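You operate a simulated robot arm through the tools that you are given. There is no shell and no other tool.

Carry out the task below with a simulated robot arm. There is one attempt and no reset: what you move stays moved.

JOB
Roll the blisters out of the blue-striped tube's patch, then dust on talc.
Fine: Open the clamp after that. Roller and shaker go back. Set down upright: talc shaker.

It is judged by the outcome, as a careful person would: the job done as asked, and still so three seconds after it is handed in. It fails if anything else is knocked over, pushed out of place, dropped, spilled or broken.

ROBOT AND FRAMES
A 7-joint arm with a two-finger parallel gripper, fixed in place. Base frame: the origin is on the floor under the middle of its stand, x ahead of it, y to its left, z up; the work surface is at about z = 780. Units: mm, degrees, N and s.
With the tool pointing down near the work surface it reaches from about 320 to 740 mm from the base axis. Its first joint turns from -115.0 to 115.0 degrees. Payload 3.91 kg.
Tool frame: the origin (TCP) lies between the finger pads and is the grasp point; the fingertips stand 30 mm ahead of it; z points along the fingers, y is the line along which they close. Largest opening 110 mm; finger width 20, thickness 10; the body of the gripper, 48 by 112 mm, starts 55 mm behind the TCP.
Orientation is told as [roll, pitch, yaw] about the base's x, y, z axes, in that order, counted from this pose: with the fingers straight down and closing along the base's y, the tool's x points along the base's -x, its y along +y and its z along -z.

CONTROLS
- The arm moves only by the tool drive_tool. Its argument "motion" is a list of rows, each an object of numbers (a shift or turn left out is 0, a gripper value left out holds the last): "dx", "dy", "dz": the shift along the tool's x, y, z in units of 50 mm (1.0 is 50 mm); "ax", "ay", "az": the turn, a rotation vector about the tool's x, y, z in units of 5 degrees (1.0 is 5 degrees); "hand": the finger opening in mm, from 0 to 110. In form: [{"dx": .., "dy": .., "dz": .., "ax": .., "ay": .., "az": .., "hand": ..}, ...]. A call has 1 to 20 rows; each row shifts and turns the commanded pose from where the row before left it, along the tool's axes as they then stand. A call with a number of a shift or a turn outside -1 to 1 is refused whole. Each row takes 0.2 s and may step no farther than 50 mm and 8.6 degrees from the row before; otherwise, or with a gripper value out of range, the whole call is refused. A pose out of reach is approached as far as the arm can. The call stops where the force on the tool passes 40 N (or 10 N more than at its start, if that is more) or the arm is blocked; 0.2 s more then pass. Each finger travels about 108 mm/s and halts on what it meets, pressing with about 31 N; the grip force reading is that of the motor and also rises with nothing between the fingers. The clock runs only during rows and for 0.2 s after the last one: add rows that do not move to give the fingers time. The reply holds the time, the measured pose of the TCP, the force on the tool along the base axes, the opening and the grip force, in the units named above and with some noise, with the torque about the TCP (base axes, N m) and any sound that the robot's microphone picked up.
- Cameras (640 x 400 px; columns grow to the right, rows downward): "scene" is fixed at [49.1, -500.6, 1601]; the picture's right is [0.44, -0.90, 0.00], its down [-0.64, -0.31, -0.71] and it looks along [0.64, 0.31, -0.71] (base axes); focal length 325 px, centre (320, 200). "wrist" rides on the gripper at [72, 17, -103] in the tool frame; the picture's right is [-0.23, 0.97, 0.00], its down [-0.76, -0.18, -0.62] and it looks along [-0.61, -0.14, 0.78] (tool axes); focal length 222 px, centre (320, 200).
- get_image(camera): a new picture of that camera. No time passes.
- slide_trunk(by): slides the trunk up (or, below 0, down) by that many mm; the arm rides with it, the base frame stays. It gives what a move gives, with no picture.
- locate(camera, pixels): there is no depth. For up to 12 entries [column, row, z] of the newest picture of that camera ("zoom" is the newest enlarged one), the place [x, y] in the base frame at which the ray of that pixel passes the height z, good to about 2 mm. No time passes.
- inspect(camera, box): a new picture of the part [left, top, right, bottom] of that camera's present view, enlarged. No time passes.
- job_done(): hands the job in; it is judged then, once.

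Open the gripper and draw the arm clear of the work before you hand the job in, unless the task says otherwise.

The tools are called as a command line: name --argument value ..., lists and objects as JSON in quotes. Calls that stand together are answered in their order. drive_tool: Moves the arm, as the interface text tells. Its arguments: {"type":"object","properties":{"motion":{"type":"array","items":{"type":"object","properties":{"dx":{"type":"number"},"dy":{"type":"number"},"dz":{"type":"number"},"ax":{"type":"number"},"ay":{"type":"number"},"az":{"type":"number"},"hand":{"type":"number"}}}}},"required":["motion"]} The other tools are called the same way: slide_trunk (by) moves the trunk up or down; get_image (camera) takes a picture; locate (camera, pixels) gives the place at which the rays of pixels pass given heights; inspect (camera, box) takes an enlarged picture of a part of a camera's view; job_done () hands the job in.

At the start:

```text
clock: 0.0
tcp_pos: [414.9, -276.3, 1210.5]
orientation: [0.0, 0.1, 0.0]
force: [-0.4, 0.8, -0.2]
torque: [-0.01, -0.02, -0.03]
finger_gap: 110.0
grasp_force: 0.1
trunk travel left (down, up): [-750.0, 240.0]
```

scene: 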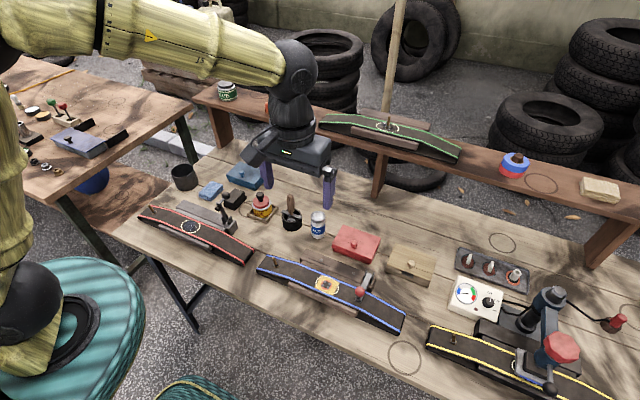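
wrist: 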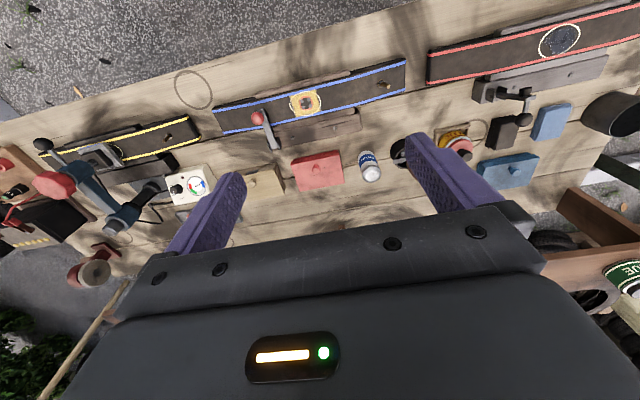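

The scene shows three tubes on the bench (red, blue, yellow stripe) plus a green one on the shelf; the blue one has a patch near (327,286) and a red-knobbed lever near (365,287). I look closer at the blue tube's area and the tools around it.

inspect --camera "scene" --box '[240, 220, 440, 345]'

inspect --camera "scene" --box '[130, 150, 330, 275]'

inspect --camera "scene" --box '[430, 220, 640, 400]'

inspect --camera "scene" --box '[190, 70, 640, 230]'

inspect --camera "wrist" --box '[200, 50, 440, 200]'

```text
3.20 times, centred on (340, 282) of scene
```

zoom: 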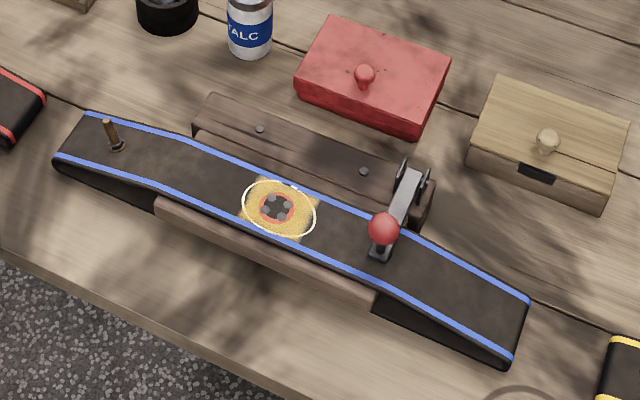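

```text
3.20 times, centred on (230, 212) of scene
```

zoom: 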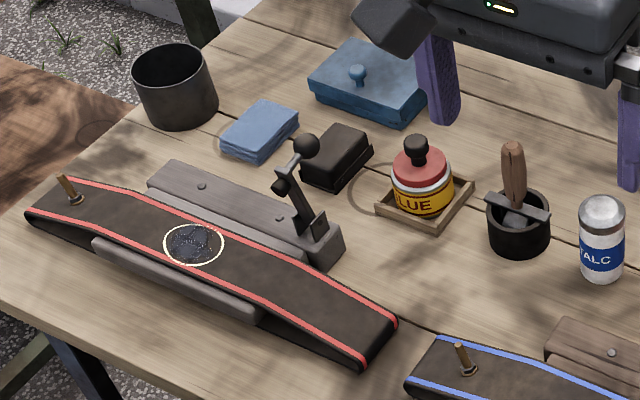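

```text
2.22 times, centred on (535, 310) of scene
```

zoom: 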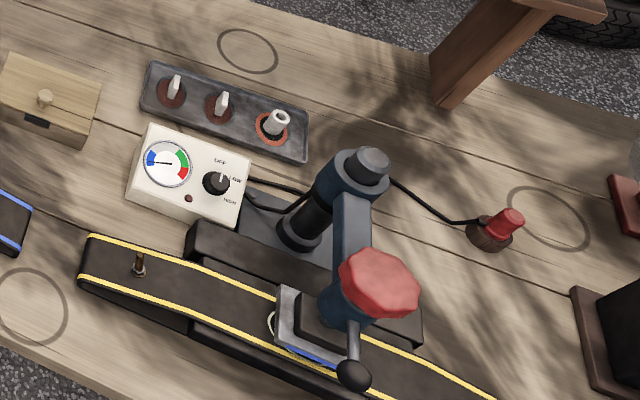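

```text
1.42 times, centred on (415, 150) of scene
```

zoom: 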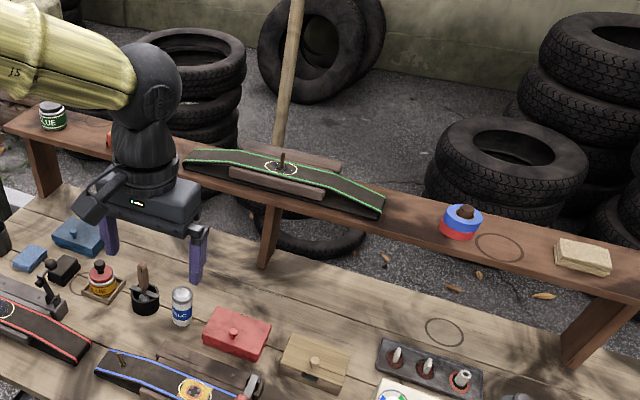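

```text
2.67 times, centred on (320, 125) of wrist
```

zoom: 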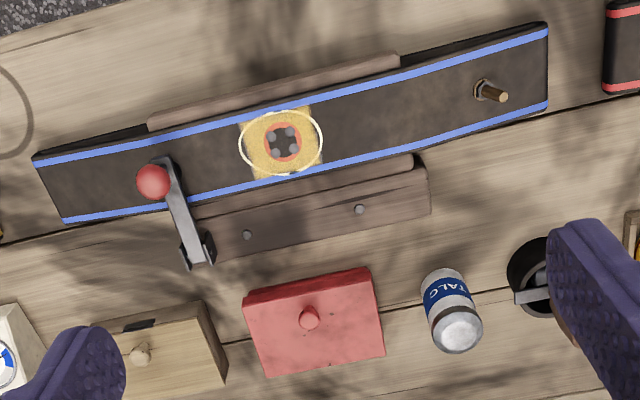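

The blue tube's patch shows four grey blisters at about (327,286), held by a lever clamp with a red ball. I now locate the talc can, the holder with the wooden handle, the patch and the clamp lever in the scene picture.

locate --camera "scene" --pixels '[[327, 286, 820], [327, 286, 780], [318, 235, 780], [318, 216, 850], [291, 225, 780], [291, 198, 880], [365, 292, 850], [260, 268, 800], [404, 320, 800], [357, 252, 780], [405, 262, 780]]'

inspect --camera "scene" --box '[270, 185, 340, 245]'

inspect --camera "scene" --box '[290, 255, 400, 325]'

inspect --camera "wrist" --box '[340, 110, 500, 210]'

```text
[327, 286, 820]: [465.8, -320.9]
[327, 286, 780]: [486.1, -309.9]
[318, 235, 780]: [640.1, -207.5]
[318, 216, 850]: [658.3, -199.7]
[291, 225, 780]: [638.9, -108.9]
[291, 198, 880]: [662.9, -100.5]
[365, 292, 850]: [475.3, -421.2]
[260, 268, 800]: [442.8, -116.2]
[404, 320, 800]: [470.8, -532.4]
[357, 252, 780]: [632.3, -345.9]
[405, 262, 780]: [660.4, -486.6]
```

```text
6.67 times, centred on (305, 215) of scene
```

zoom: 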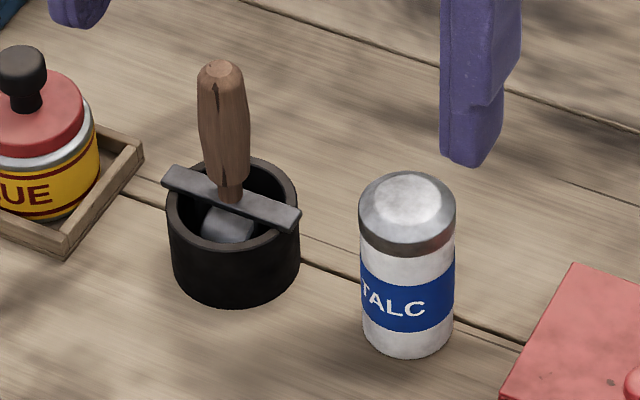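

```text
5.71 times, centred on (345, 290) of scene
```

zoom: 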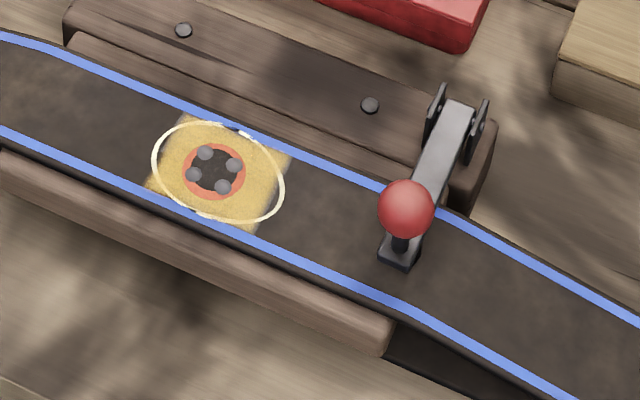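

```text
4.00 times, centred on (420, 160) of wrist
```

zoom: 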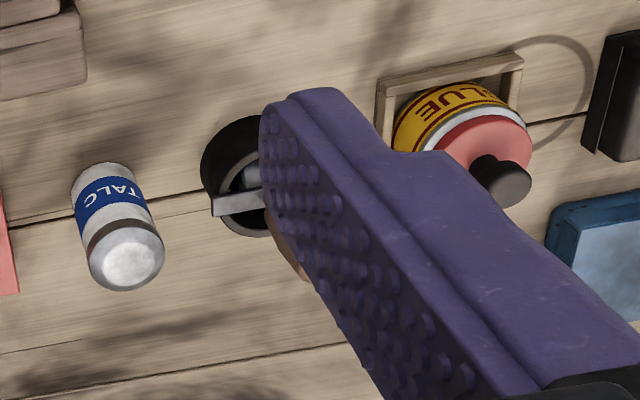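

The roller stands handle-up in the black cup near (291,215) with its crossbar on the rim, and the talc can is beside it at (318,225). I move the hand toward them, staying high, to look with the wrist camera.

drive_tool --motion '[{"dx": -0.8, "dy": 0.5, "dz": 0.3}, {"dx": -0.8, "dy": 0.5, "dz": 0.5}, {"dx": -0.6, "dy": 0.6, "dz": 0.5}, {"dx": -0.4, "dy": 0.6, "dz": 0.6}, {"dx": -0.3, "dy": 0.3, "dz": 0.6}, {"dz": 0.5}, {}]'

get_image --camera "wrist"

get_image --camera "scene"

```text
refused: row 2 steps farther than a row can; nothing moved
```

```text
taken
```

wrist: 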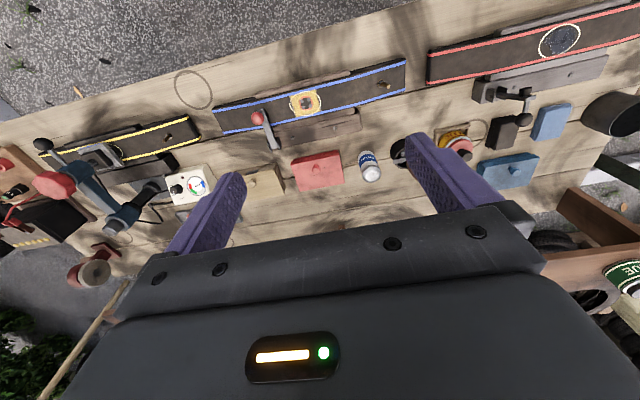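

```text
taken
```

scene: 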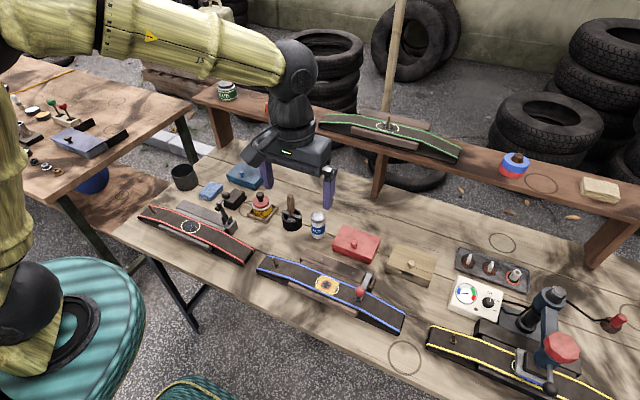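

The first call was refused because rows exceeded 50 mm combined. I resend with smaller steps toward (560,-130,1050).

drive_tool --motion '[{"dx": -0.4, "dy": 0.4, "dz": 0.4}, {"dx": -0.5, "dy": 0.5, "dz": 0.5}, {"dx": -0.5, "dy": 0.5, "dz": 0.5}, {"dx": -0.5, "dy": 0.5, "dz": 0.5}, {"dx": -0.5, "dy": 0.5, "dz": 0.5}, {"dx": -0.4, "dy": 0.4, "dz": 0.4}, {"dx": -0.1, "dy": 0.1, "dz": 0.2}, {}]'

get_image --camera "wrist"

get_image --camera "scene"

```text
clock: 1.8
tcp_pos: [560.6, -134.0, 1059.1]
orientation: [0.0, 0.0, 0.0]
force: [0.2, -0.4, -0.6]
torque: [0.01, 0.01, 0.02]
finger_gap: 110.3
grasp_force: 0.0
trunk travel left (down, up): [-750.0, 240.0]
```

```text
taken
```

wrist: 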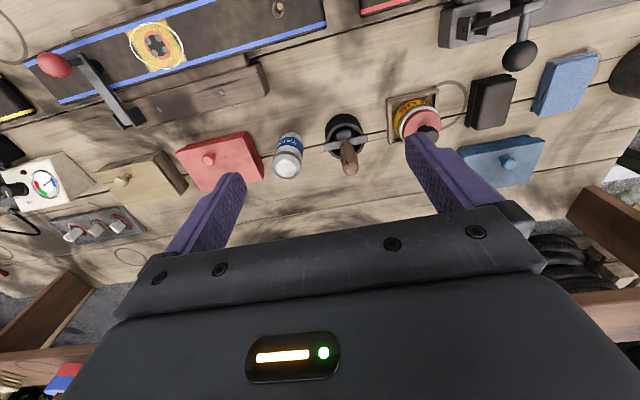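

```text
taken
```

scene: 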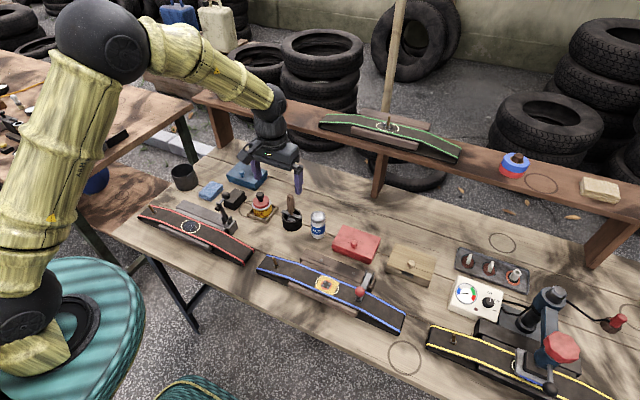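

The wrist view now shows the talc can at (288,155) and roller in cup at (345,138). I zoom in on both.

inspect --camera "wrist" --box '[265, 100, 385, 185]'

inspect --camera "wrist" --box '[20, 10, 260, 140]'

locate --camera "wrist" --pixels '[[349, 168, 880], [349, 168, 900], [349, 150, 830], [288, 168, 850], [288, 168, 870], [157, 44, 830], [157, 44, 820], [55, 65, 850]]'

```text
4.71 times, centred on (325, 142) of wrist
```

zoom: 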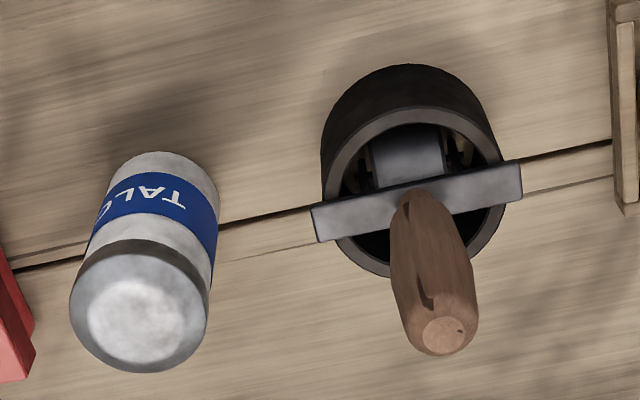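

```text
2.67 times, centred on (140, 75) of wrist
```

zoom: 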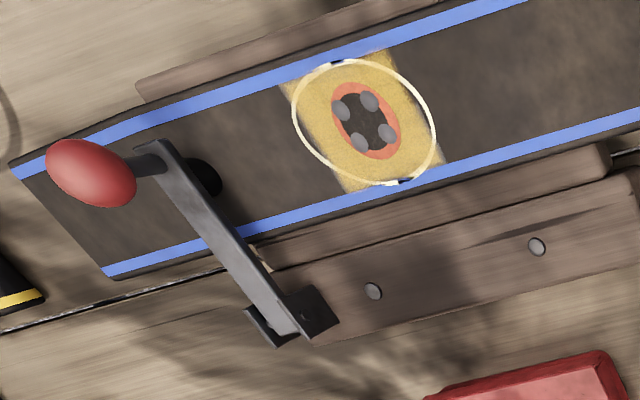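

```text
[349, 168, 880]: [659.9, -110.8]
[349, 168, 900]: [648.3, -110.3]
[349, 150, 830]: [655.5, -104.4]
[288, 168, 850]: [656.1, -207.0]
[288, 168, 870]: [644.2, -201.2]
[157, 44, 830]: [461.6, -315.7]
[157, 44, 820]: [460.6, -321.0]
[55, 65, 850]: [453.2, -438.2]
```

I triangulate the handle top, crossbar, talc cap and patch with both cameras by querying several heights.

locate --camera "wrist" --pixels '[[351.5, 171.3, 860], [351.5, 171.3, 900], [351.5, 171.3, 940], [344.5, 143, 820], [344.5, 143, 860], [284, 169, 840], [284, 169, 880], [157, 44, 800], [157, 44, 850], [391, 136.5, 820], [343, 156, 820], [288, 135, 780]]'

locate --camera "scene" --pixels '[[290.3, 195.2, 860], [290.3, 195.2, 900], [290.3, 195.2, 940], [291.5, 214, 820], [291.5, 214, 860], [318, 213.5, 840], [318, 213.5, 880], [326.5, 284.5, 800], [326.5, 284.5, 850], [318, 238, 780]]'

```text
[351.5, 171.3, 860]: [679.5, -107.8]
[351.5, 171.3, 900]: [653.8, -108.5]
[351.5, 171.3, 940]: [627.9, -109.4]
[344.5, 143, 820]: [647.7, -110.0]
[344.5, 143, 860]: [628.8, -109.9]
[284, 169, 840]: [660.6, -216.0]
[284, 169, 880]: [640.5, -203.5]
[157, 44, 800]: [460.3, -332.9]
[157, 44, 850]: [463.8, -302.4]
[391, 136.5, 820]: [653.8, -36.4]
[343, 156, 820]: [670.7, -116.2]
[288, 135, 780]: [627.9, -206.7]
```

```text
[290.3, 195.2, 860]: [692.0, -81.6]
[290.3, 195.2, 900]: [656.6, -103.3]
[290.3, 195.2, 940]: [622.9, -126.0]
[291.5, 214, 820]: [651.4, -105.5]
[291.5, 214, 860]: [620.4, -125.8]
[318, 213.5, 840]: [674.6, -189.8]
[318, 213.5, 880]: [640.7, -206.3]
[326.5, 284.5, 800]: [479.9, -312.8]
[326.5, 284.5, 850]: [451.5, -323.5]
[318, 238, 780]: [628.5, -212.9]
```

Triangulation gives the handle top near (649,-108,908), crossbar at z≈828, talc cap top near (642,-205,878), and patch near (463,-317,828). I now locate the crossbar ends and the blister/patch extents.

locate --camera "wrist" --pixels '[[323.9, 147.3, 828], [367.5, 137.8, 828], [143.6, 39.5, 828], [171, 45, 828], [158, 33, 828], [152, 60, 828], [147.5, 40.5, 828], [158.5, 37.5, 828], [153.5, 53, 828], [165, 49.5, 828]]'

inspect --camera "wrist" --box '[110, 10, 210, 80]'

inspect --camera "wrist" --box '[315, 105, 385, 155]'

inspect --camera "scene" --box '[220, 120, 320, 200]'

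```text
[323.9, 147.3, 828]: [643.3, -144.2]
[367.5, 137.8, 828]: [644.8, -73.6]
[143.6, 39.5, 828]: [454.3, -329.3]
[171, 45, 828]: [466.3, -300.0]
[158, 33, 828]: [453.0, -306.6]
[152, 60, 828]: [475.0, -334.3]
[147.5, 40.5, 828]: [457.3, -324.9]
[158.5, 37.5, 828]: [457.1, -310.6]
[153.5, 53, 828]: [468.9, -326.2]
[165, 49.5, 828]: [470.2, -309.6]
```

```text
5.71 times, centred on (160, 45) of wrist
```

zoom: 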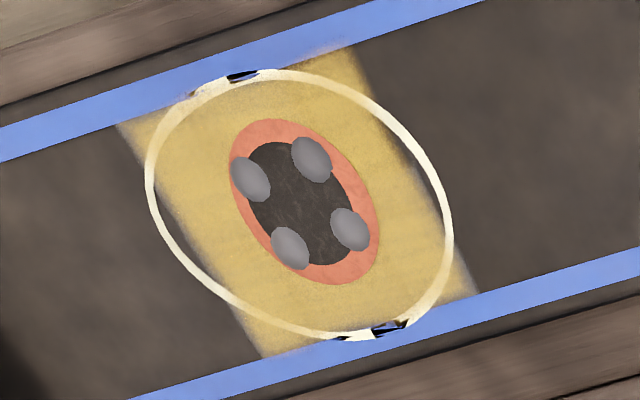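

```text
8.00 times, centred on (350, 130) of wrist
```

zoom: 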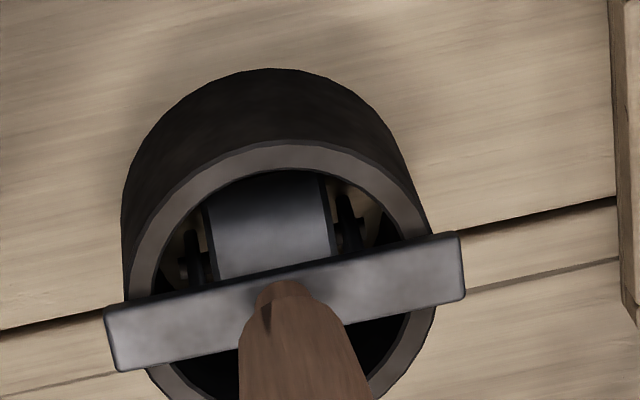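

```text
5.00 times, centred on (270, 160) of scene
```

zoom: 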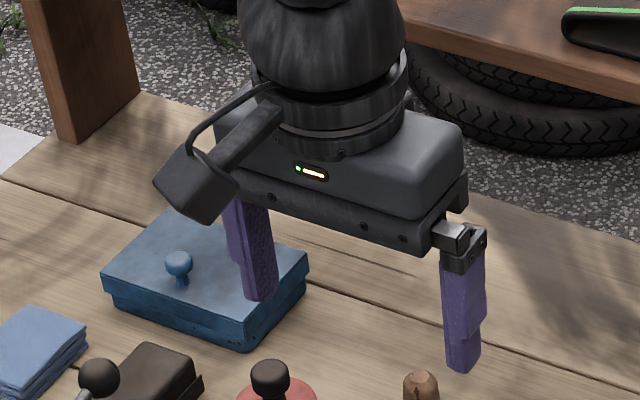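

The drum axis lies along base y (crossbar from y≈-144 to -74), so it rolls along x; blisters lie at about (457..470, -326..-310). I narrow the fingers to 50 mm and move above the handle at (648.5,-108.5).

drive_tool --motion '[{"dx": -0.44, "dy": 0.128, "dz": 0.3, "hand": 50}, {"dx": -0.44, "dy": 0.128, "dz": 0.3}, {"dx": -0.44, "dy": 0.128, "dz": 0.4}, {"dx": -0.44, "dy": 0.126, "dz": 0.4}, {"dz": 0.3}, {}]'

get_image --camera "wrist"

get_image --camera "scene"

```text
clock: 3.2
tcp_pos: [649.3, -107.3, 975.8]
orientation: [0.0, 0.0, 0.0]
force: [-0.2, -0.3, -0.4]
torque: [0.0, -0.01, -0.02]
finger_gap: 50.3
grasp_force: 0.0
trunk travel left (down, up): [-750.0, 240.0]
```

```text
taken
```

wrist: 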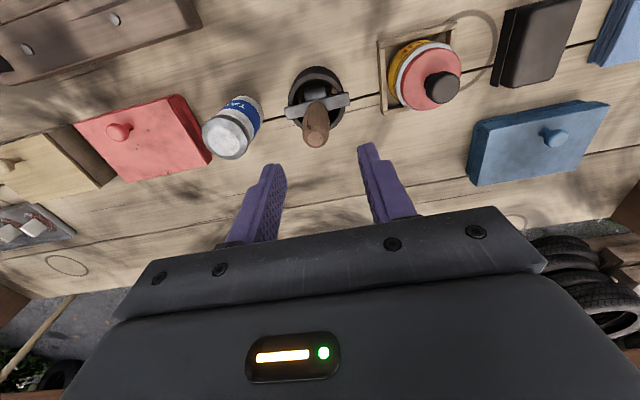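

```text
taken
```

scene: 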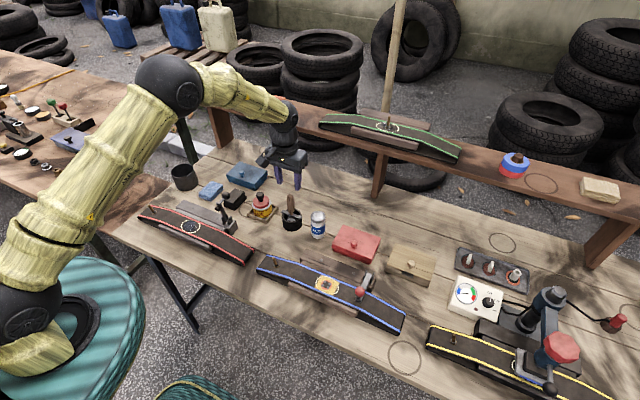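

Handle top is at about (316,138) in the wrist view. I check its position against the TCP and triangulate the crossbar and other parts from this closer view.

inspect --camera "wrist" --box '[190, 50, 370, 165]'

locate --camera "wrist" --pixels '[[316, 138, 900], [316, 138, 908], [316, 138, 916], [316, 106, 828], [228, 134, 878], [228, 134, 870]]'

```text
3.48 times, centred on (280, 108) of wrist
```

zoom: 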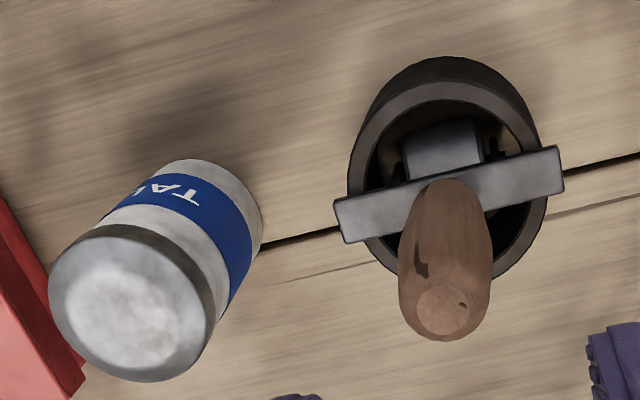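

```text
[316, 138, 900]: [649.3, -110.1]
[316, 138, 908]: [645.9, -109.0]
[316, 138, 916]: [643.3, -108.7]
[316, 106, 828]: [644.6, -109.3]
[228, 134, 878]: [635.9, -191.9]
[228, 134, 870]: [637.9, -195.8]
```

The handle axis sits near (646.5,-109.5), nearly under the TCP. I descend to z≈877, keeping the fingertips above the crossbar, without closing yet.

drive_tool --motion '[{"dx": 0.056, "dy": -0.044, "dz": 0.4}, {"dz": 0.5}, {"dz": 0.5}, {"dz": 0.4}, {"dz": 0.18}, {}]'

get_image --camera "wrist"

inspect --camera "scene" --box '[240, 150, 360, 250]'

```text
clock: 4.6
tcp_pos: [646.4, -109.3, 876.6]
orientation: [0.0, 0.0, 0.0]
force: [0.2, -0.4, 0.0]
torque: [0.04, 0.02, -0.01]
finger_gap: 50.3
grasp_force: 0.1
trunk travel left (down, up): [-750.0, 240.0]
```

```text
taken
```

wrist: 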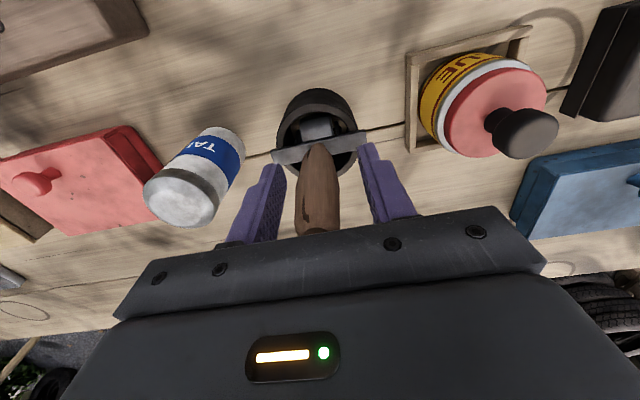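

```text
4.00 times, centred on (300, 200) of scene
```

zoom: 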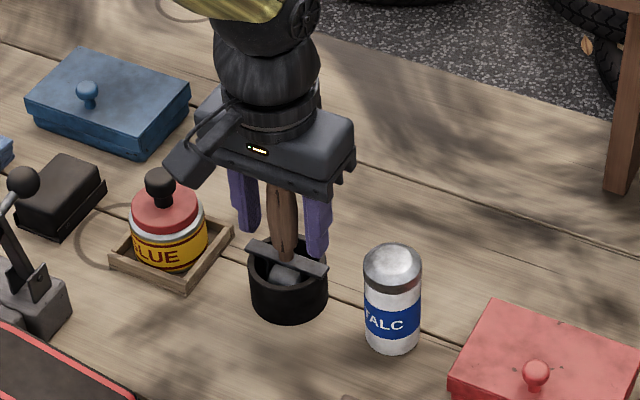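

The handle is centred between the fingers, and the tips are just above the crossbar. I close on it.

drive_tool --motion '[{"hand": 30}, {"hand": 5}, {}, {}, {}]'

get_image --camera "wrist"

```text
clock: 5.8
tcp_pos: [646.0, -110.4, 876.3]
orientation: [-0.1, 0.0, 0.0]
force: [-0.1, -0.4, 0.3]
torque: [0.01, 0.0, 0.0]
finger_gap: 22.6
grasp_force: 31.0
trunk travel left (down, up): [-750.0, 240.0]
```

```text
taken
```

wrist: 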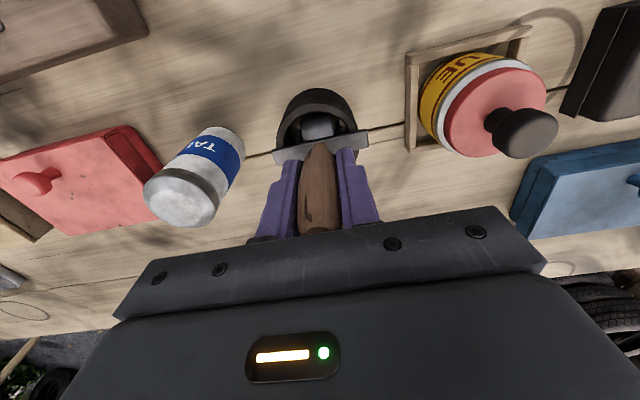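

The handle is held (gap 22.6 mm, 31 N). I lift straight up about 110 mm.

drive_tool --motion '[{"dz": -0.2}, {"dz": -0.3}, {"dz": -0.4}, {"dz": -0.4}, {"dz": -0.4}, {"dz": -0.4}, {"dz": -0.1}, {}]'

inspect --camera "scene" --box '[240, 130, 360, 250]'

get_image --camera "wrist"

```text
clock: 7.6
tcp_pos: [645.8, -110.0, 987.1]
orientation: [0.0, 0.0, -0.1]
force: [0.5, -0.1, -1.2]
torque: [-0.02, -0.01, 0.02]
finger_gap: 22.5
grasp_force: 30.7
trunk travel left (down, up): [-750.0, 240.0]
```

```text
3.33 times, centred on (300, 190) of scene
```

zoom: 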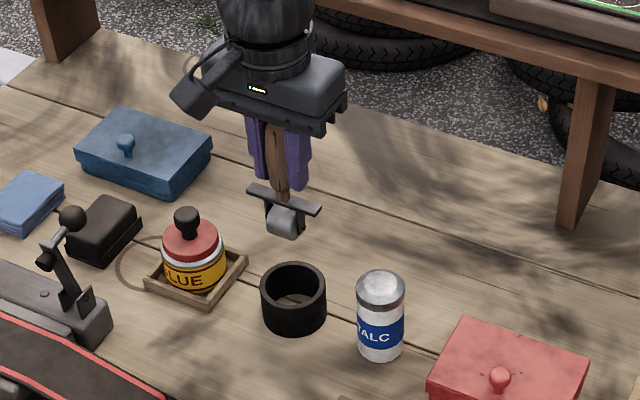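

```text
taken
```

wrist: 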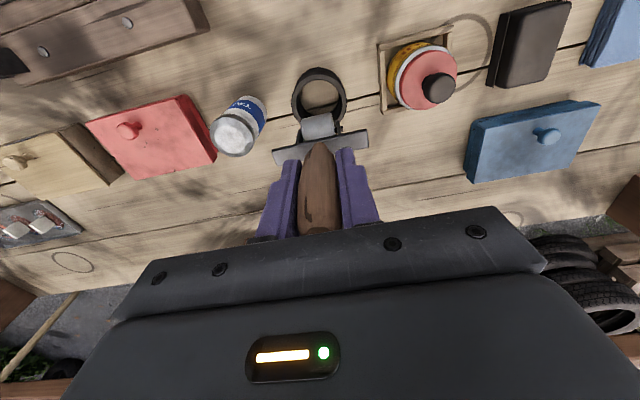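

The roller is out of the cup with its drum about 95 mm below the TCP. I raise slightly and carry it above the near side of the blue tube's patch, about (446,-318).

drive_tool --motion '[{"dz": -0.5}, {"dx": 0.5, "dy": -0.52}, {"dx": 0.5, "dy": -0.52}, {"dx": 0.5, "dy": -0.52}, {"dx": 0.5, "dy": -0.52}, {"dx": 0.5, "dy": -0.52}, {"dx": 0.5, "dy": -0.52}, {"dx": 0.5, "dy": -0.52}, {"dx": 0.5, "dy": -0.52}, {}, {}]'

get_image --camera "scene"

get_image --camera "wrist"

```text
clock: 10.0
tcp_pos: [445.4, -317.3, 1010.8]
orientation: [-0.1, 0.1, 0.0]
force: [0.3, -0.1, -0.8]
torque: [0.03, -0.01, 0.02]
finger_gap: 22.3
grasp_force: 30.6
trunk travel left (down, up): [-750.0, 240.0]
```

```text
taken
```

scene: 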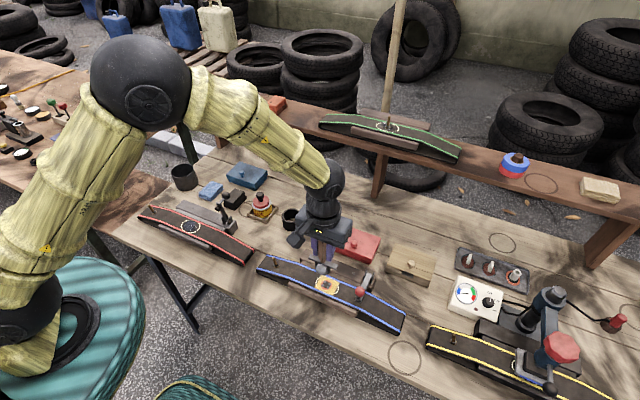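

```text
taken
```

wrist: 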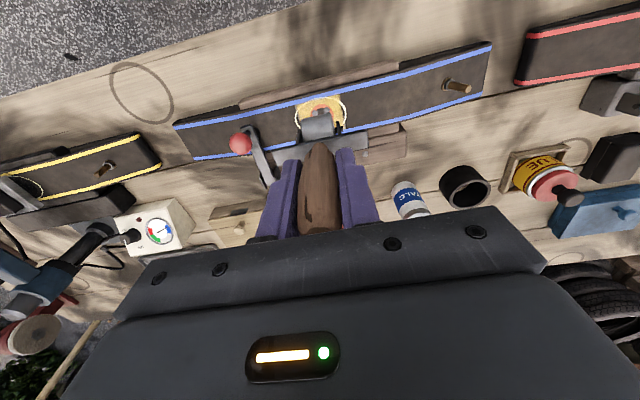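

The roller hangs above the patch; I zoom in on both views to check lateral alignment of the drum with the patch.

inspect --camera "wrist" --box '[260, 70, 380, 150]'

inspect --camera "scene" --box '[280, 230, 390, 310]'

locate --camera "scene" --pixels '[[330.6, 276.4, 828], [322.8, 292, 828], [326.5, 284.5, 828]]'

```text
5.00 times, centred on (320, 110) of wrist
```

zoom: 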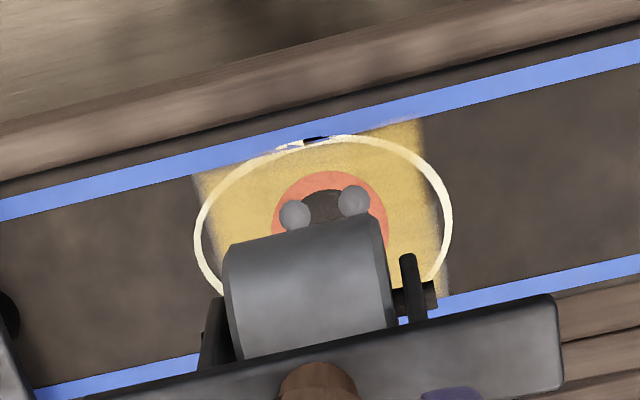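

```text
5.00 times, centred on (335, 270) of scene
```

zoom: 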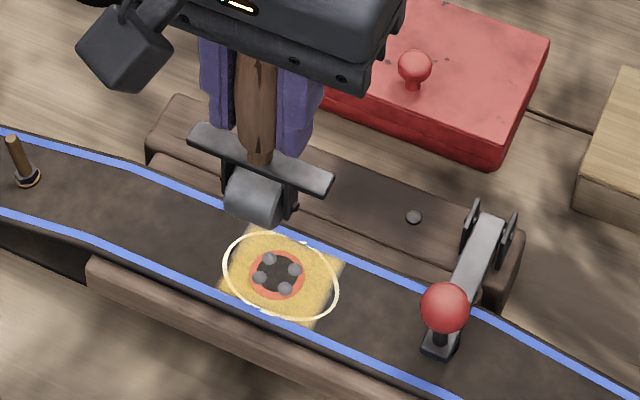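

```text
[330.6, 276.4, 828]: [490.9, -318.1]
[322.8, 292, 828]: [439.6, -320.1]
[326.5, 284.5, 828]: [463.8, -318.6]
```

I locate the visible blisters and patch centre from this wrist view to fix the drum's lateral offset.

locate --camera "wrist" --pixels '[[315, 113, 829], [327, 110, 829], [301.5, 130, 915], [333, 125, 915], [320, 99, 828], [322, 118, 915]]'

locate --camera "scene" --pixels '[[321, 267.6, 829], [327, 270.4, 829], [319.6, 271.2, 829], [324.8, 273.4, 829], [323, 271, 829]]'

```text
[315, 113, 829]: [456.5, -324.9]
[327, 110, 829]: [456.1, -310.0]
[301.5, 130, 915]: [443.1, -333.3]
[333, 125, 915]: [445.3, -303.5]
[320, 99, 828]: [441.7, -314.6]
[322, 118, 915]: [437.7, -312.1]
```

```text
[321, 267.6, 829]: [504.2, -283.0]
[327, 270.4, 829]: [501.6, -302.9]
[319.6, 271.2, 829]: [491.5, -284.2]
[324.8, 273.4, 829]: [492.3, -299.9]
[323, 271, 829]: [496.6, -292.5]
```

The blisters are at y≈-325 and -310 and the drum spans about y -333..-303, so the lanes are covered. I lower to TCP z≈940 and then probe for contact.

drive_tool --motion '[{"dz": 0.4}, {"dz": 0.4}, {"dz": 0.4}, {"dz": 0.2}, {}]'

inspect --camera "scene" --box '[280, 230, 390, 310]'

```text
clock: 11.2
tcp_pos: [446.1, -316.4, 940.1]
orientation: [0.1, 0.0, 0.0]
force: [-0.5, 0.0, -1.2]
torque: [0.04, 0.0, -0.01]
finger_gap: 22.0
grasp_force: 31.1
trunk travel left (down, up): [-750.0, 240.0]
```

```text
5.00 times, centred on (335, 270) of scene
```

zoom: 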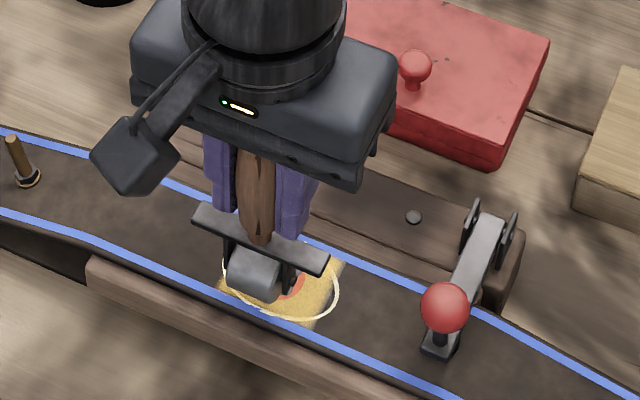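

The drum is roughly 15 mm above the tube. I lower in small steps.

drive_tool --motion '[{"dz": 0.06}, {"dz": 0.06}, {"dz": 0.06}, {"dz": 0.04}, {}]'

```text
clock: 12.4
tcp_pos: [445.6, -317.0, 929.9]
orientation: [0.0, 0.1, 0.1]
force: [0.0, -0.7, -1.7]
torque: [0.01, -0.02, -0.02]
finger_gap: 22.2
grasp_force: 31.0
trunk travel left (down, up): [-750.0, 240.0]
```

No contact yet at z≈930. I keep stepping down slowly.

drive_tool --motion '[{"dz": 0.03}, {"dz": 0.03}, {"dz": 0.03}, {}]'

```text
clock: 13.4
tcp_pos: [444.8, -316.8, 924.3]
orientation: [0.1, 0.0, 0.0]
force: [-0.4, 0.3, -2.1]
torque: [-0.01, 0.0, 0.0]
finger_gap: 22.2
grasp_force: 30.6
trunk travel left (down, up): [-750.0, 240.0]
```

Still free at z≈924; I continue down in ~1.5 mm steps.

drive_tool --motion '[{"dz": 0.03}, {"dz": 0.03}, {}]'

inspect --camera "scene" --box '[295, 255, 355, 300]'

```text
clock: 14.2
tcp_pos: [446.8, -317.9, 922.5]
orientation: [0.1, -0.1, -0.1]
force: [-0.9, -0.6, -0.7]
torque: [-0.01, -0.03, 0.01]
finger_gap: 22.3
grasp_force: 31.2
trunk travel left (down, up): [-750.0, 240.0]
```

```text
8.89 times, centred on (325, 278) of scene
```

zoom: 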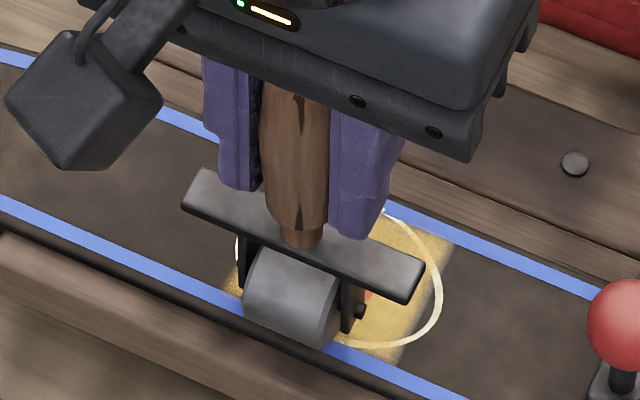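

Drum looks close to touching. I continue to step down while watching the force.

drive_tool --motion '[{"dz": 0.03}, {}]'

drive_tool --motion '[{"dz": 0.03}, {}]'

drive_tool --motion '[{"dz": 0.03}, {}]'

```text
clock: 14.8
tcp_pos: [445.7, -315.1, 921.3]
orientation: [0.1, -0.1, -0.1]
force: [-0.3, -0.5, -2.6]
torque: [0.0, -0.01, 0.04]
finger_gap: 22.2
grasp_force: 30.7
trunk travel left (down, up): [-750.0, 240.0]
```

```text
clock: 15.4
tcp_pos: [446.1, -317.5, 919.2]
orientation: [-0.1, 0.0, 0.0]
force: [-0.3, 0.1, -0.6]
torque: [0.0, 0.0, 0.0]
finger_gap: 22.6
grasp_force: 31.0
trunk travel left (down, up): [-750.0, 240.0]
```

```text
clock: 16.0
tcp_pos: [445.9, -317.5, 918.2]
orientation: [0.1, 0.0, -0.1]
force: [0.3, -0.3, 1.7]
torque: [0.0, -0.06, -0.03]
finger_gap: 22.6
grasp_force: 30.7
trunk travel left (down, up): [-750.0, 240.0]
```

Contact starts (fz about +1.7 N). I press in a little further.

drive_tool --motion '[{"dz": 0.02}, {}]'

drive_tool --motion '[{"dz": 0.02}, {}]'

```text
clock: 16.6
tcp_pos: [444.9, -317.6, 917.9]
orientation: [0.0, -0.2, 0.0]
force: [-0.2, 0.0, 12.4]
torque: [0.04, 0.05, 0.0]
finger_gap: 22.3
grasp_force: 30.6
trunk travel left (down, up): [-750.0, 240.0]
```

```text
clock: 17.2
tcp_pos: [444.9, -317.6, 918.2]
orientation: [-0.1, -0.1, 0.0]
force: [0.2, -0.8, 21.5]
torque: [-0.02, 0.02, 0.02]
finger_gap: 21.9
grasp_force: 30.8
trunk travel left (down, up): [-750.0, 240.0]
```

Pressing force is 21.5 N; I ease to about 15 N and roll slowly forward across the patch (+x).

drive_tool --motion '[{"dz": -0.012}, {"dx": -0.08}, {"dx": -0.08}, {}]'

```text
clock: 18.2
tcp_pos: [453.6, -316.3, 918.0]
orientation: [0.0, -0.1, 0.0]
force: [0.0, -2.3, 19.7]
torque: [-0.16, 0.01, 0.01]
finger_gap: 22.1
grasp_force: 31.4
trunk travel left (down, up): [-750.0, 240.0]
```

Force is steady near 20 N with the drum starting over the first blister pair. I keep rolling forward.

drive_tool --motion '[{"dx": -0.08}, {"dx": -0.08}, {"dx": -0.08}, {}]'

drive_tool --motion '[{"dx": -0.08}, {"dx": -0.08}, {"dx": -0.08}, {"dx": -0.06}, {}]'

inspect --camera "scene" --box '[295, 255, 355, 300]'

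inspect --camera "wrist" --box '[260, 50, 380, 150]'

```text
clock: 19.2
tcp_pos: [465.6, -317.4, 917.4]
orientation: [0.1, -0.1, 0.0]
force: [-0.8, -1.8, 20.5]
torque: [-0.1, 0.02, 0.01]
finger_gap: 22.5
grasp_force: 30.7
trunk travel left (down, up): [-750.0, 240.0]
```

```text
clock: 20.4
tcp_pos: [480.8, -316.6, 918.0]
orientation: [0.0, -0.1, 0.0]
force: [0.3, -0.4, 15.6]
torque: [-0.03, 0.01, 0.05]
finger_gap: 22.4
grasp_force: 31.1
trunk travel left (down, up): [-750.0, 240.0]
```

```text
8.89 times, centred on (325, 278) of scene
```

zoom: 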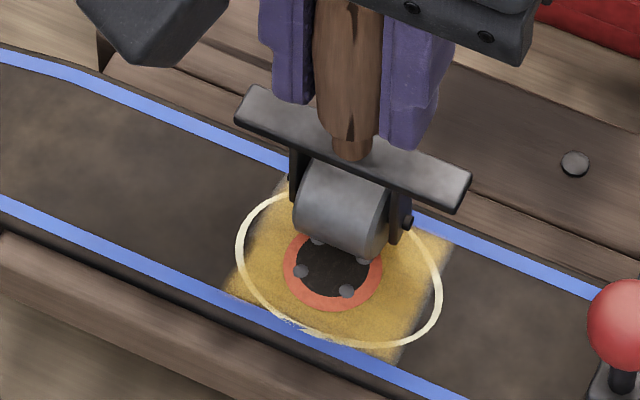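

```text
4.00 times, centred on (320, 100) of wrist
```

zoom: 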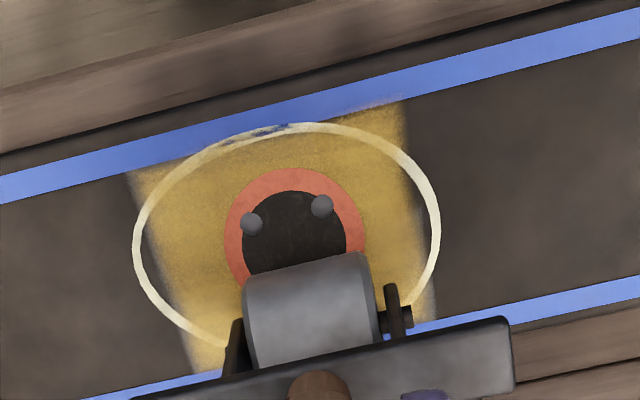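

The blisters look smaller after one pass, so the rolling works. I roll back and forth several more times at this pressure.

drive_tool --motion '[{"dx": 0.08}, {"dx": 0.08}, {"dx": 0.08}, {"dx": 0.08}, {"dx": 0.08}, {"dx": 0.08}, {"dx": 0.08}, {"dx": 0.08}, {"dx": 0.06}, {}]'

drive_tool --motion '[{"dx": -0.08}, {"dx": -0.08}, {"dx": -0.08}, {"dx": -0.08}, {"dx": -0.08}, {"dx": -0.08}, {"dx": -0.08}, {"dx": -0.08}, {"dx": -0.08}, {}]'

inspect --camera "scene" --box '[295, 255, 355, 300]'

inspect --camera "wrist" --box '[260, 50, 380, 150]'

```text
clock: 22.6
tcp_pos: [446.3, -316.4, 917.8]
orientation: [0.1, -0.1, 0.1]
force: [-0.1, -0.8, 16.1]
torque: [-0.02, 0.01, 0.01]
finger_gap: 22.0
grasp_force: 30.6
trunk travel left (down, up): [-750.0, 240.0]
```

```text
clock: 24.8
tcp_pos: [482.3, -315.2, 917.0]
orientation: [0.0, 0.0, 0.0]
force: [0.0, -0.3, 14.1]
torque: [-0.04, 0.01, -0.04]
finger_gap: 22.3
grasp_force: 31.3
trunk travel left (down, up): [-750.0, 240.0]
```

```text
8.89 times, centred on (325, 278) of scene
```

zoom: 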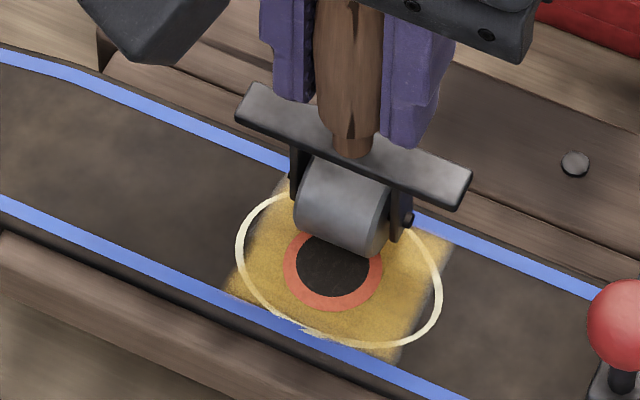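

```text
4.00 times, centred on (320, 100) of wrist
```

zoom: 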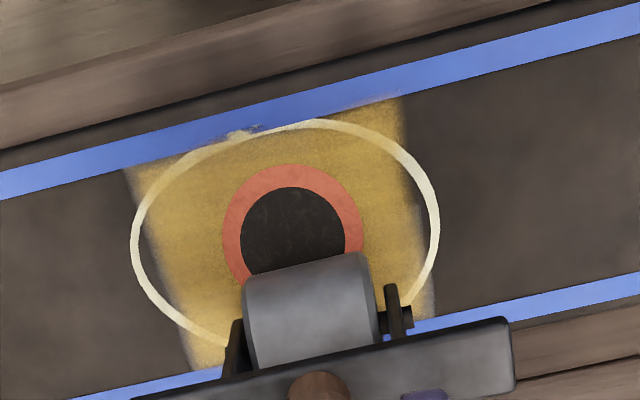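

No blisters are visible now. I lift the roller and check the whole patch.

drive_tool --motion '[{"dz": -0.1}, {"dz": -0.4}, {"dz": -0.6}, {"dz": -0.6}, {"dz": -0.3}, {}]'

inspect --camera "scene" --box '[295, 255, 355, 300]'

get_image --camera "scene"

get_image --camera "wrist"

```text
clock: 26.2
tcp_pos: [480.5, -316.5, 1017.2]
orientation: [0.0, 0.0, 0.0]
force: [0.7, -0.5, -1.5]
torque: [-0.04, 0.0, 0.0]
finger_gap: 22.4
grasp_force: 30.9
trunk travel left (down, up): [-750.0, 240.0]
```

```text
8.89 times, centred on (325, 278) of scene
```

zoom: 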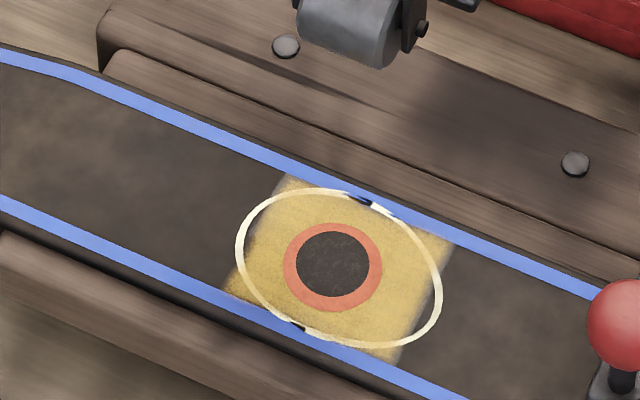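

```text
taken
```

scene: 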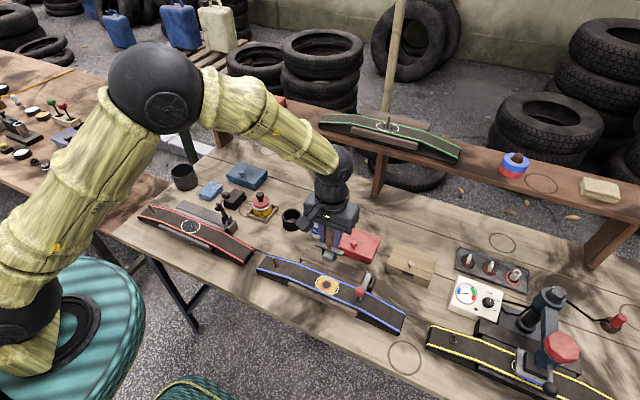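

```text
taken
```

wrist: 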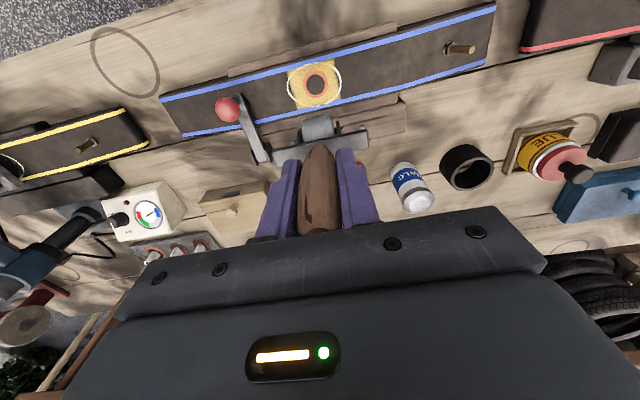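

All four blisters are gone. I carry the roller back along the reverse path to above its cup at (646,-110).

drive_tool --motion '[{"dx": -0.41, "dy": 0.52}, {"dx": -0.41, "dy": 0.52}, {"dx": -0.41, "dy": 0.52}, {"dx": -0.41, "dy": 0.52}, {"dx": -0.41, "dy": 0.52}, {"dx": -0.41, "dy": 0.52}, {"dx": -0.41, "dy": 0.52}, {"dx": -0.41, "dy": 0.52}, {}, {"dz": 0.5}, {"dz": 0.5}, {"dz": 0.4}, {}, {}]'

inspect --camera "scene" --box '[240, 150, 360, 250]'

inspect --camera "wrist" --box '[250, 60, 390, 180]'

```text
clock: 29.2
tcp_pos: [645.0, -109.1, 946.7]
orientation: [0.1, 0.0, 0.0]
force: [0.0, 1.1, -1.3]
torque: [-0.01, 0.0, 0.01]
finger_gap: 22.1
grasp_force: 30.7
trunk travel left (down, up): [-750.0, 240.0]
```

```text
4.00 times, centred on (300, 200) of scene
```

zoom: 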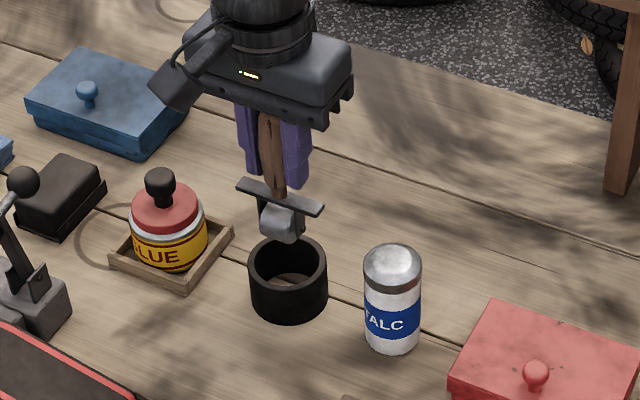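

```text
3.33 times, centred on (320, 120) of wrist
```

zoom: 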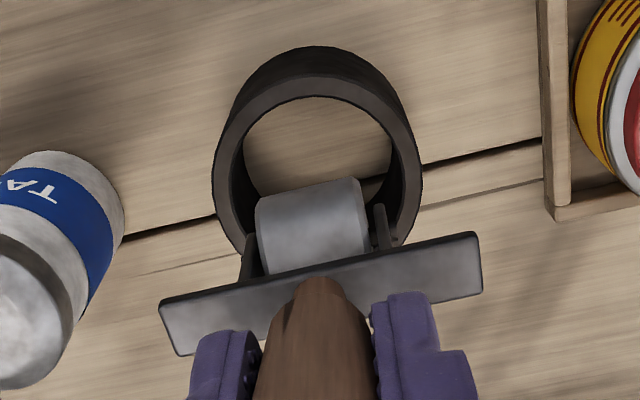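

The drum is above the cup opening and aligned with it. I descend gently with force watching.

drive_tool --motion '[{"dz": 0.2}, {"dz": 0.2}, {"dz": 0.2}, {"dz": 0.2}, {"dz": 0.2}, {}]'

inspect --camera "scene" --box '[240, 150, 360, 250]'

inspect --camera "wrist" --box '[250, 60, 390, 180]'

```text
clock: 30.6
tcp_pos: [645.7, -108.8, 897.7]
orientation: [0.1, 0.0, 0.0]
force: [-0.1, -0.9, -1.9]
torque: [0.0, 0.02, 0.01]
finger_gap: 22.4
grasp_force: 30.9
trunk travel left (down, up): [-750.0, 240.0]
```

```text
4.00 times, centred on (300, 200) of scene
```

zoom: 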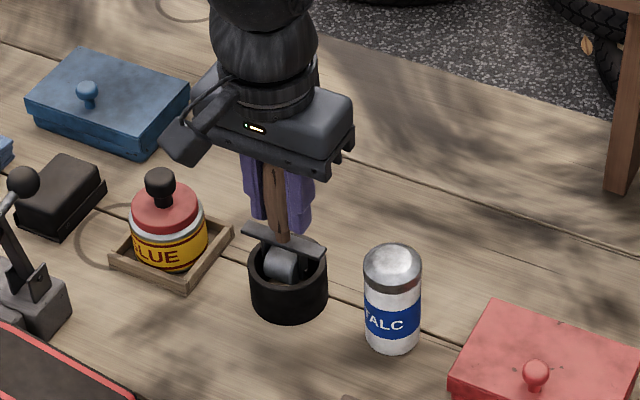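

```text
3.33 times, centred on (320, 120) of wrist
```

zoom: 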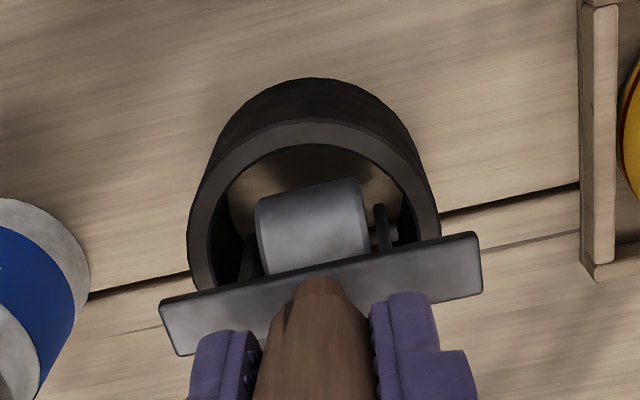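

The drum is inside the cup with no contact force. I continue down the last 20 mm in smaller steps.

drive_tool --motion '[{"dz": 0.1}, {"dz": 0.1}, {"dz": 0.1}, {"dz": 0.04}, {}]'

drive_tool --motion '[{"dz": 0.03}, {}]'

drive_tool --motion '[{"dz": 0.03}, {}]'

```text
clock: 31.8
tcp_pos: [644.8, -108.3, 880.2]
orientation: [-0.1, 0.0, 0.0]
force: [0.0, 0.6, -1.9]
torque: [-0.04, 0.01, 0.04]
finger_gap: 22.3
grasp_force: 30.7
trunk travel left (down, up): [-750.0, 240.0]
```

```text
clock: 32.4
tcp_pos: [646.3, -108.4, 878.7]
orientation: [0.1, 0.1, 0.0]
force: [0.9, -0.4, -1.2]
torque: [-0.03, 0.0, 0.0]
finger_gap: 22.4
grasp_force: 30.9
trunk travel left (down, up): [-750.0, 240.0]
```

```text
clock: 33.0
tcp_pos: [645.3, -108.6, 877.4]
orientation: [0.1, -0.1, 0.1]
force: [-0.1, -0.4, -1.9]
torque: [-0.01, 0.01, 0.01]
finger_gap: 22.3
grasp_force: 30.9
trunk travel left (down, up): [-750.0, 240.0]
```

Still hanging free at z≈877; I continue until the crossbar touches the rim.

drive_tool --motion '[{"dz": 0.03}, {}]'

drive_tool --motion '[{"dz": 0.02}, {}]'

inspect --camera "scene" --box '[260, 180, 340, 250]'

```text
clock: 33.6
tcp_pos: [645.4, -107.5, 875.6]
orientation: [-0.1, 0.0, 0.0]
force: [-0.5, -0.6, 0.7]
torque: [0.02, 0.03, 0.01]
finger_gap: 22.3
grasp_force: 31.0
trunk travel left (down, up): [-750.0, 240.0]
```

```text
clock: 34.2
tcp_pos: [647.1, -109.5, 875.7]
orientation: [0.1, -0.1, 0.0]
force: [-0.8, 1.0, 9.8]
torque: [0.02, 0.11, -0.03]
finger_gap: 22.1
grasp_force: 30.9
trunk travel left (down, up): [-750.0, 240.0]
```

```text
5.71 times, centred on (300, 215) of scene
```

zoom: 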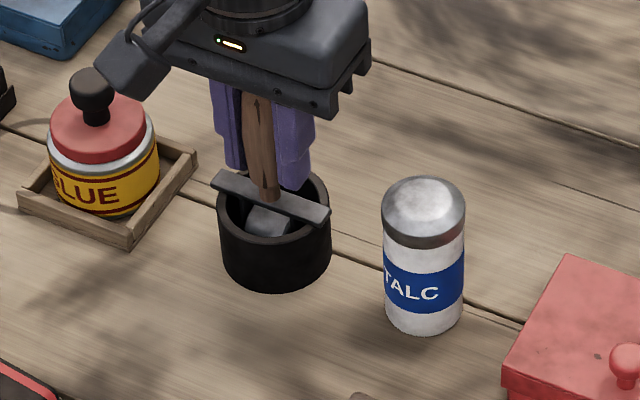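

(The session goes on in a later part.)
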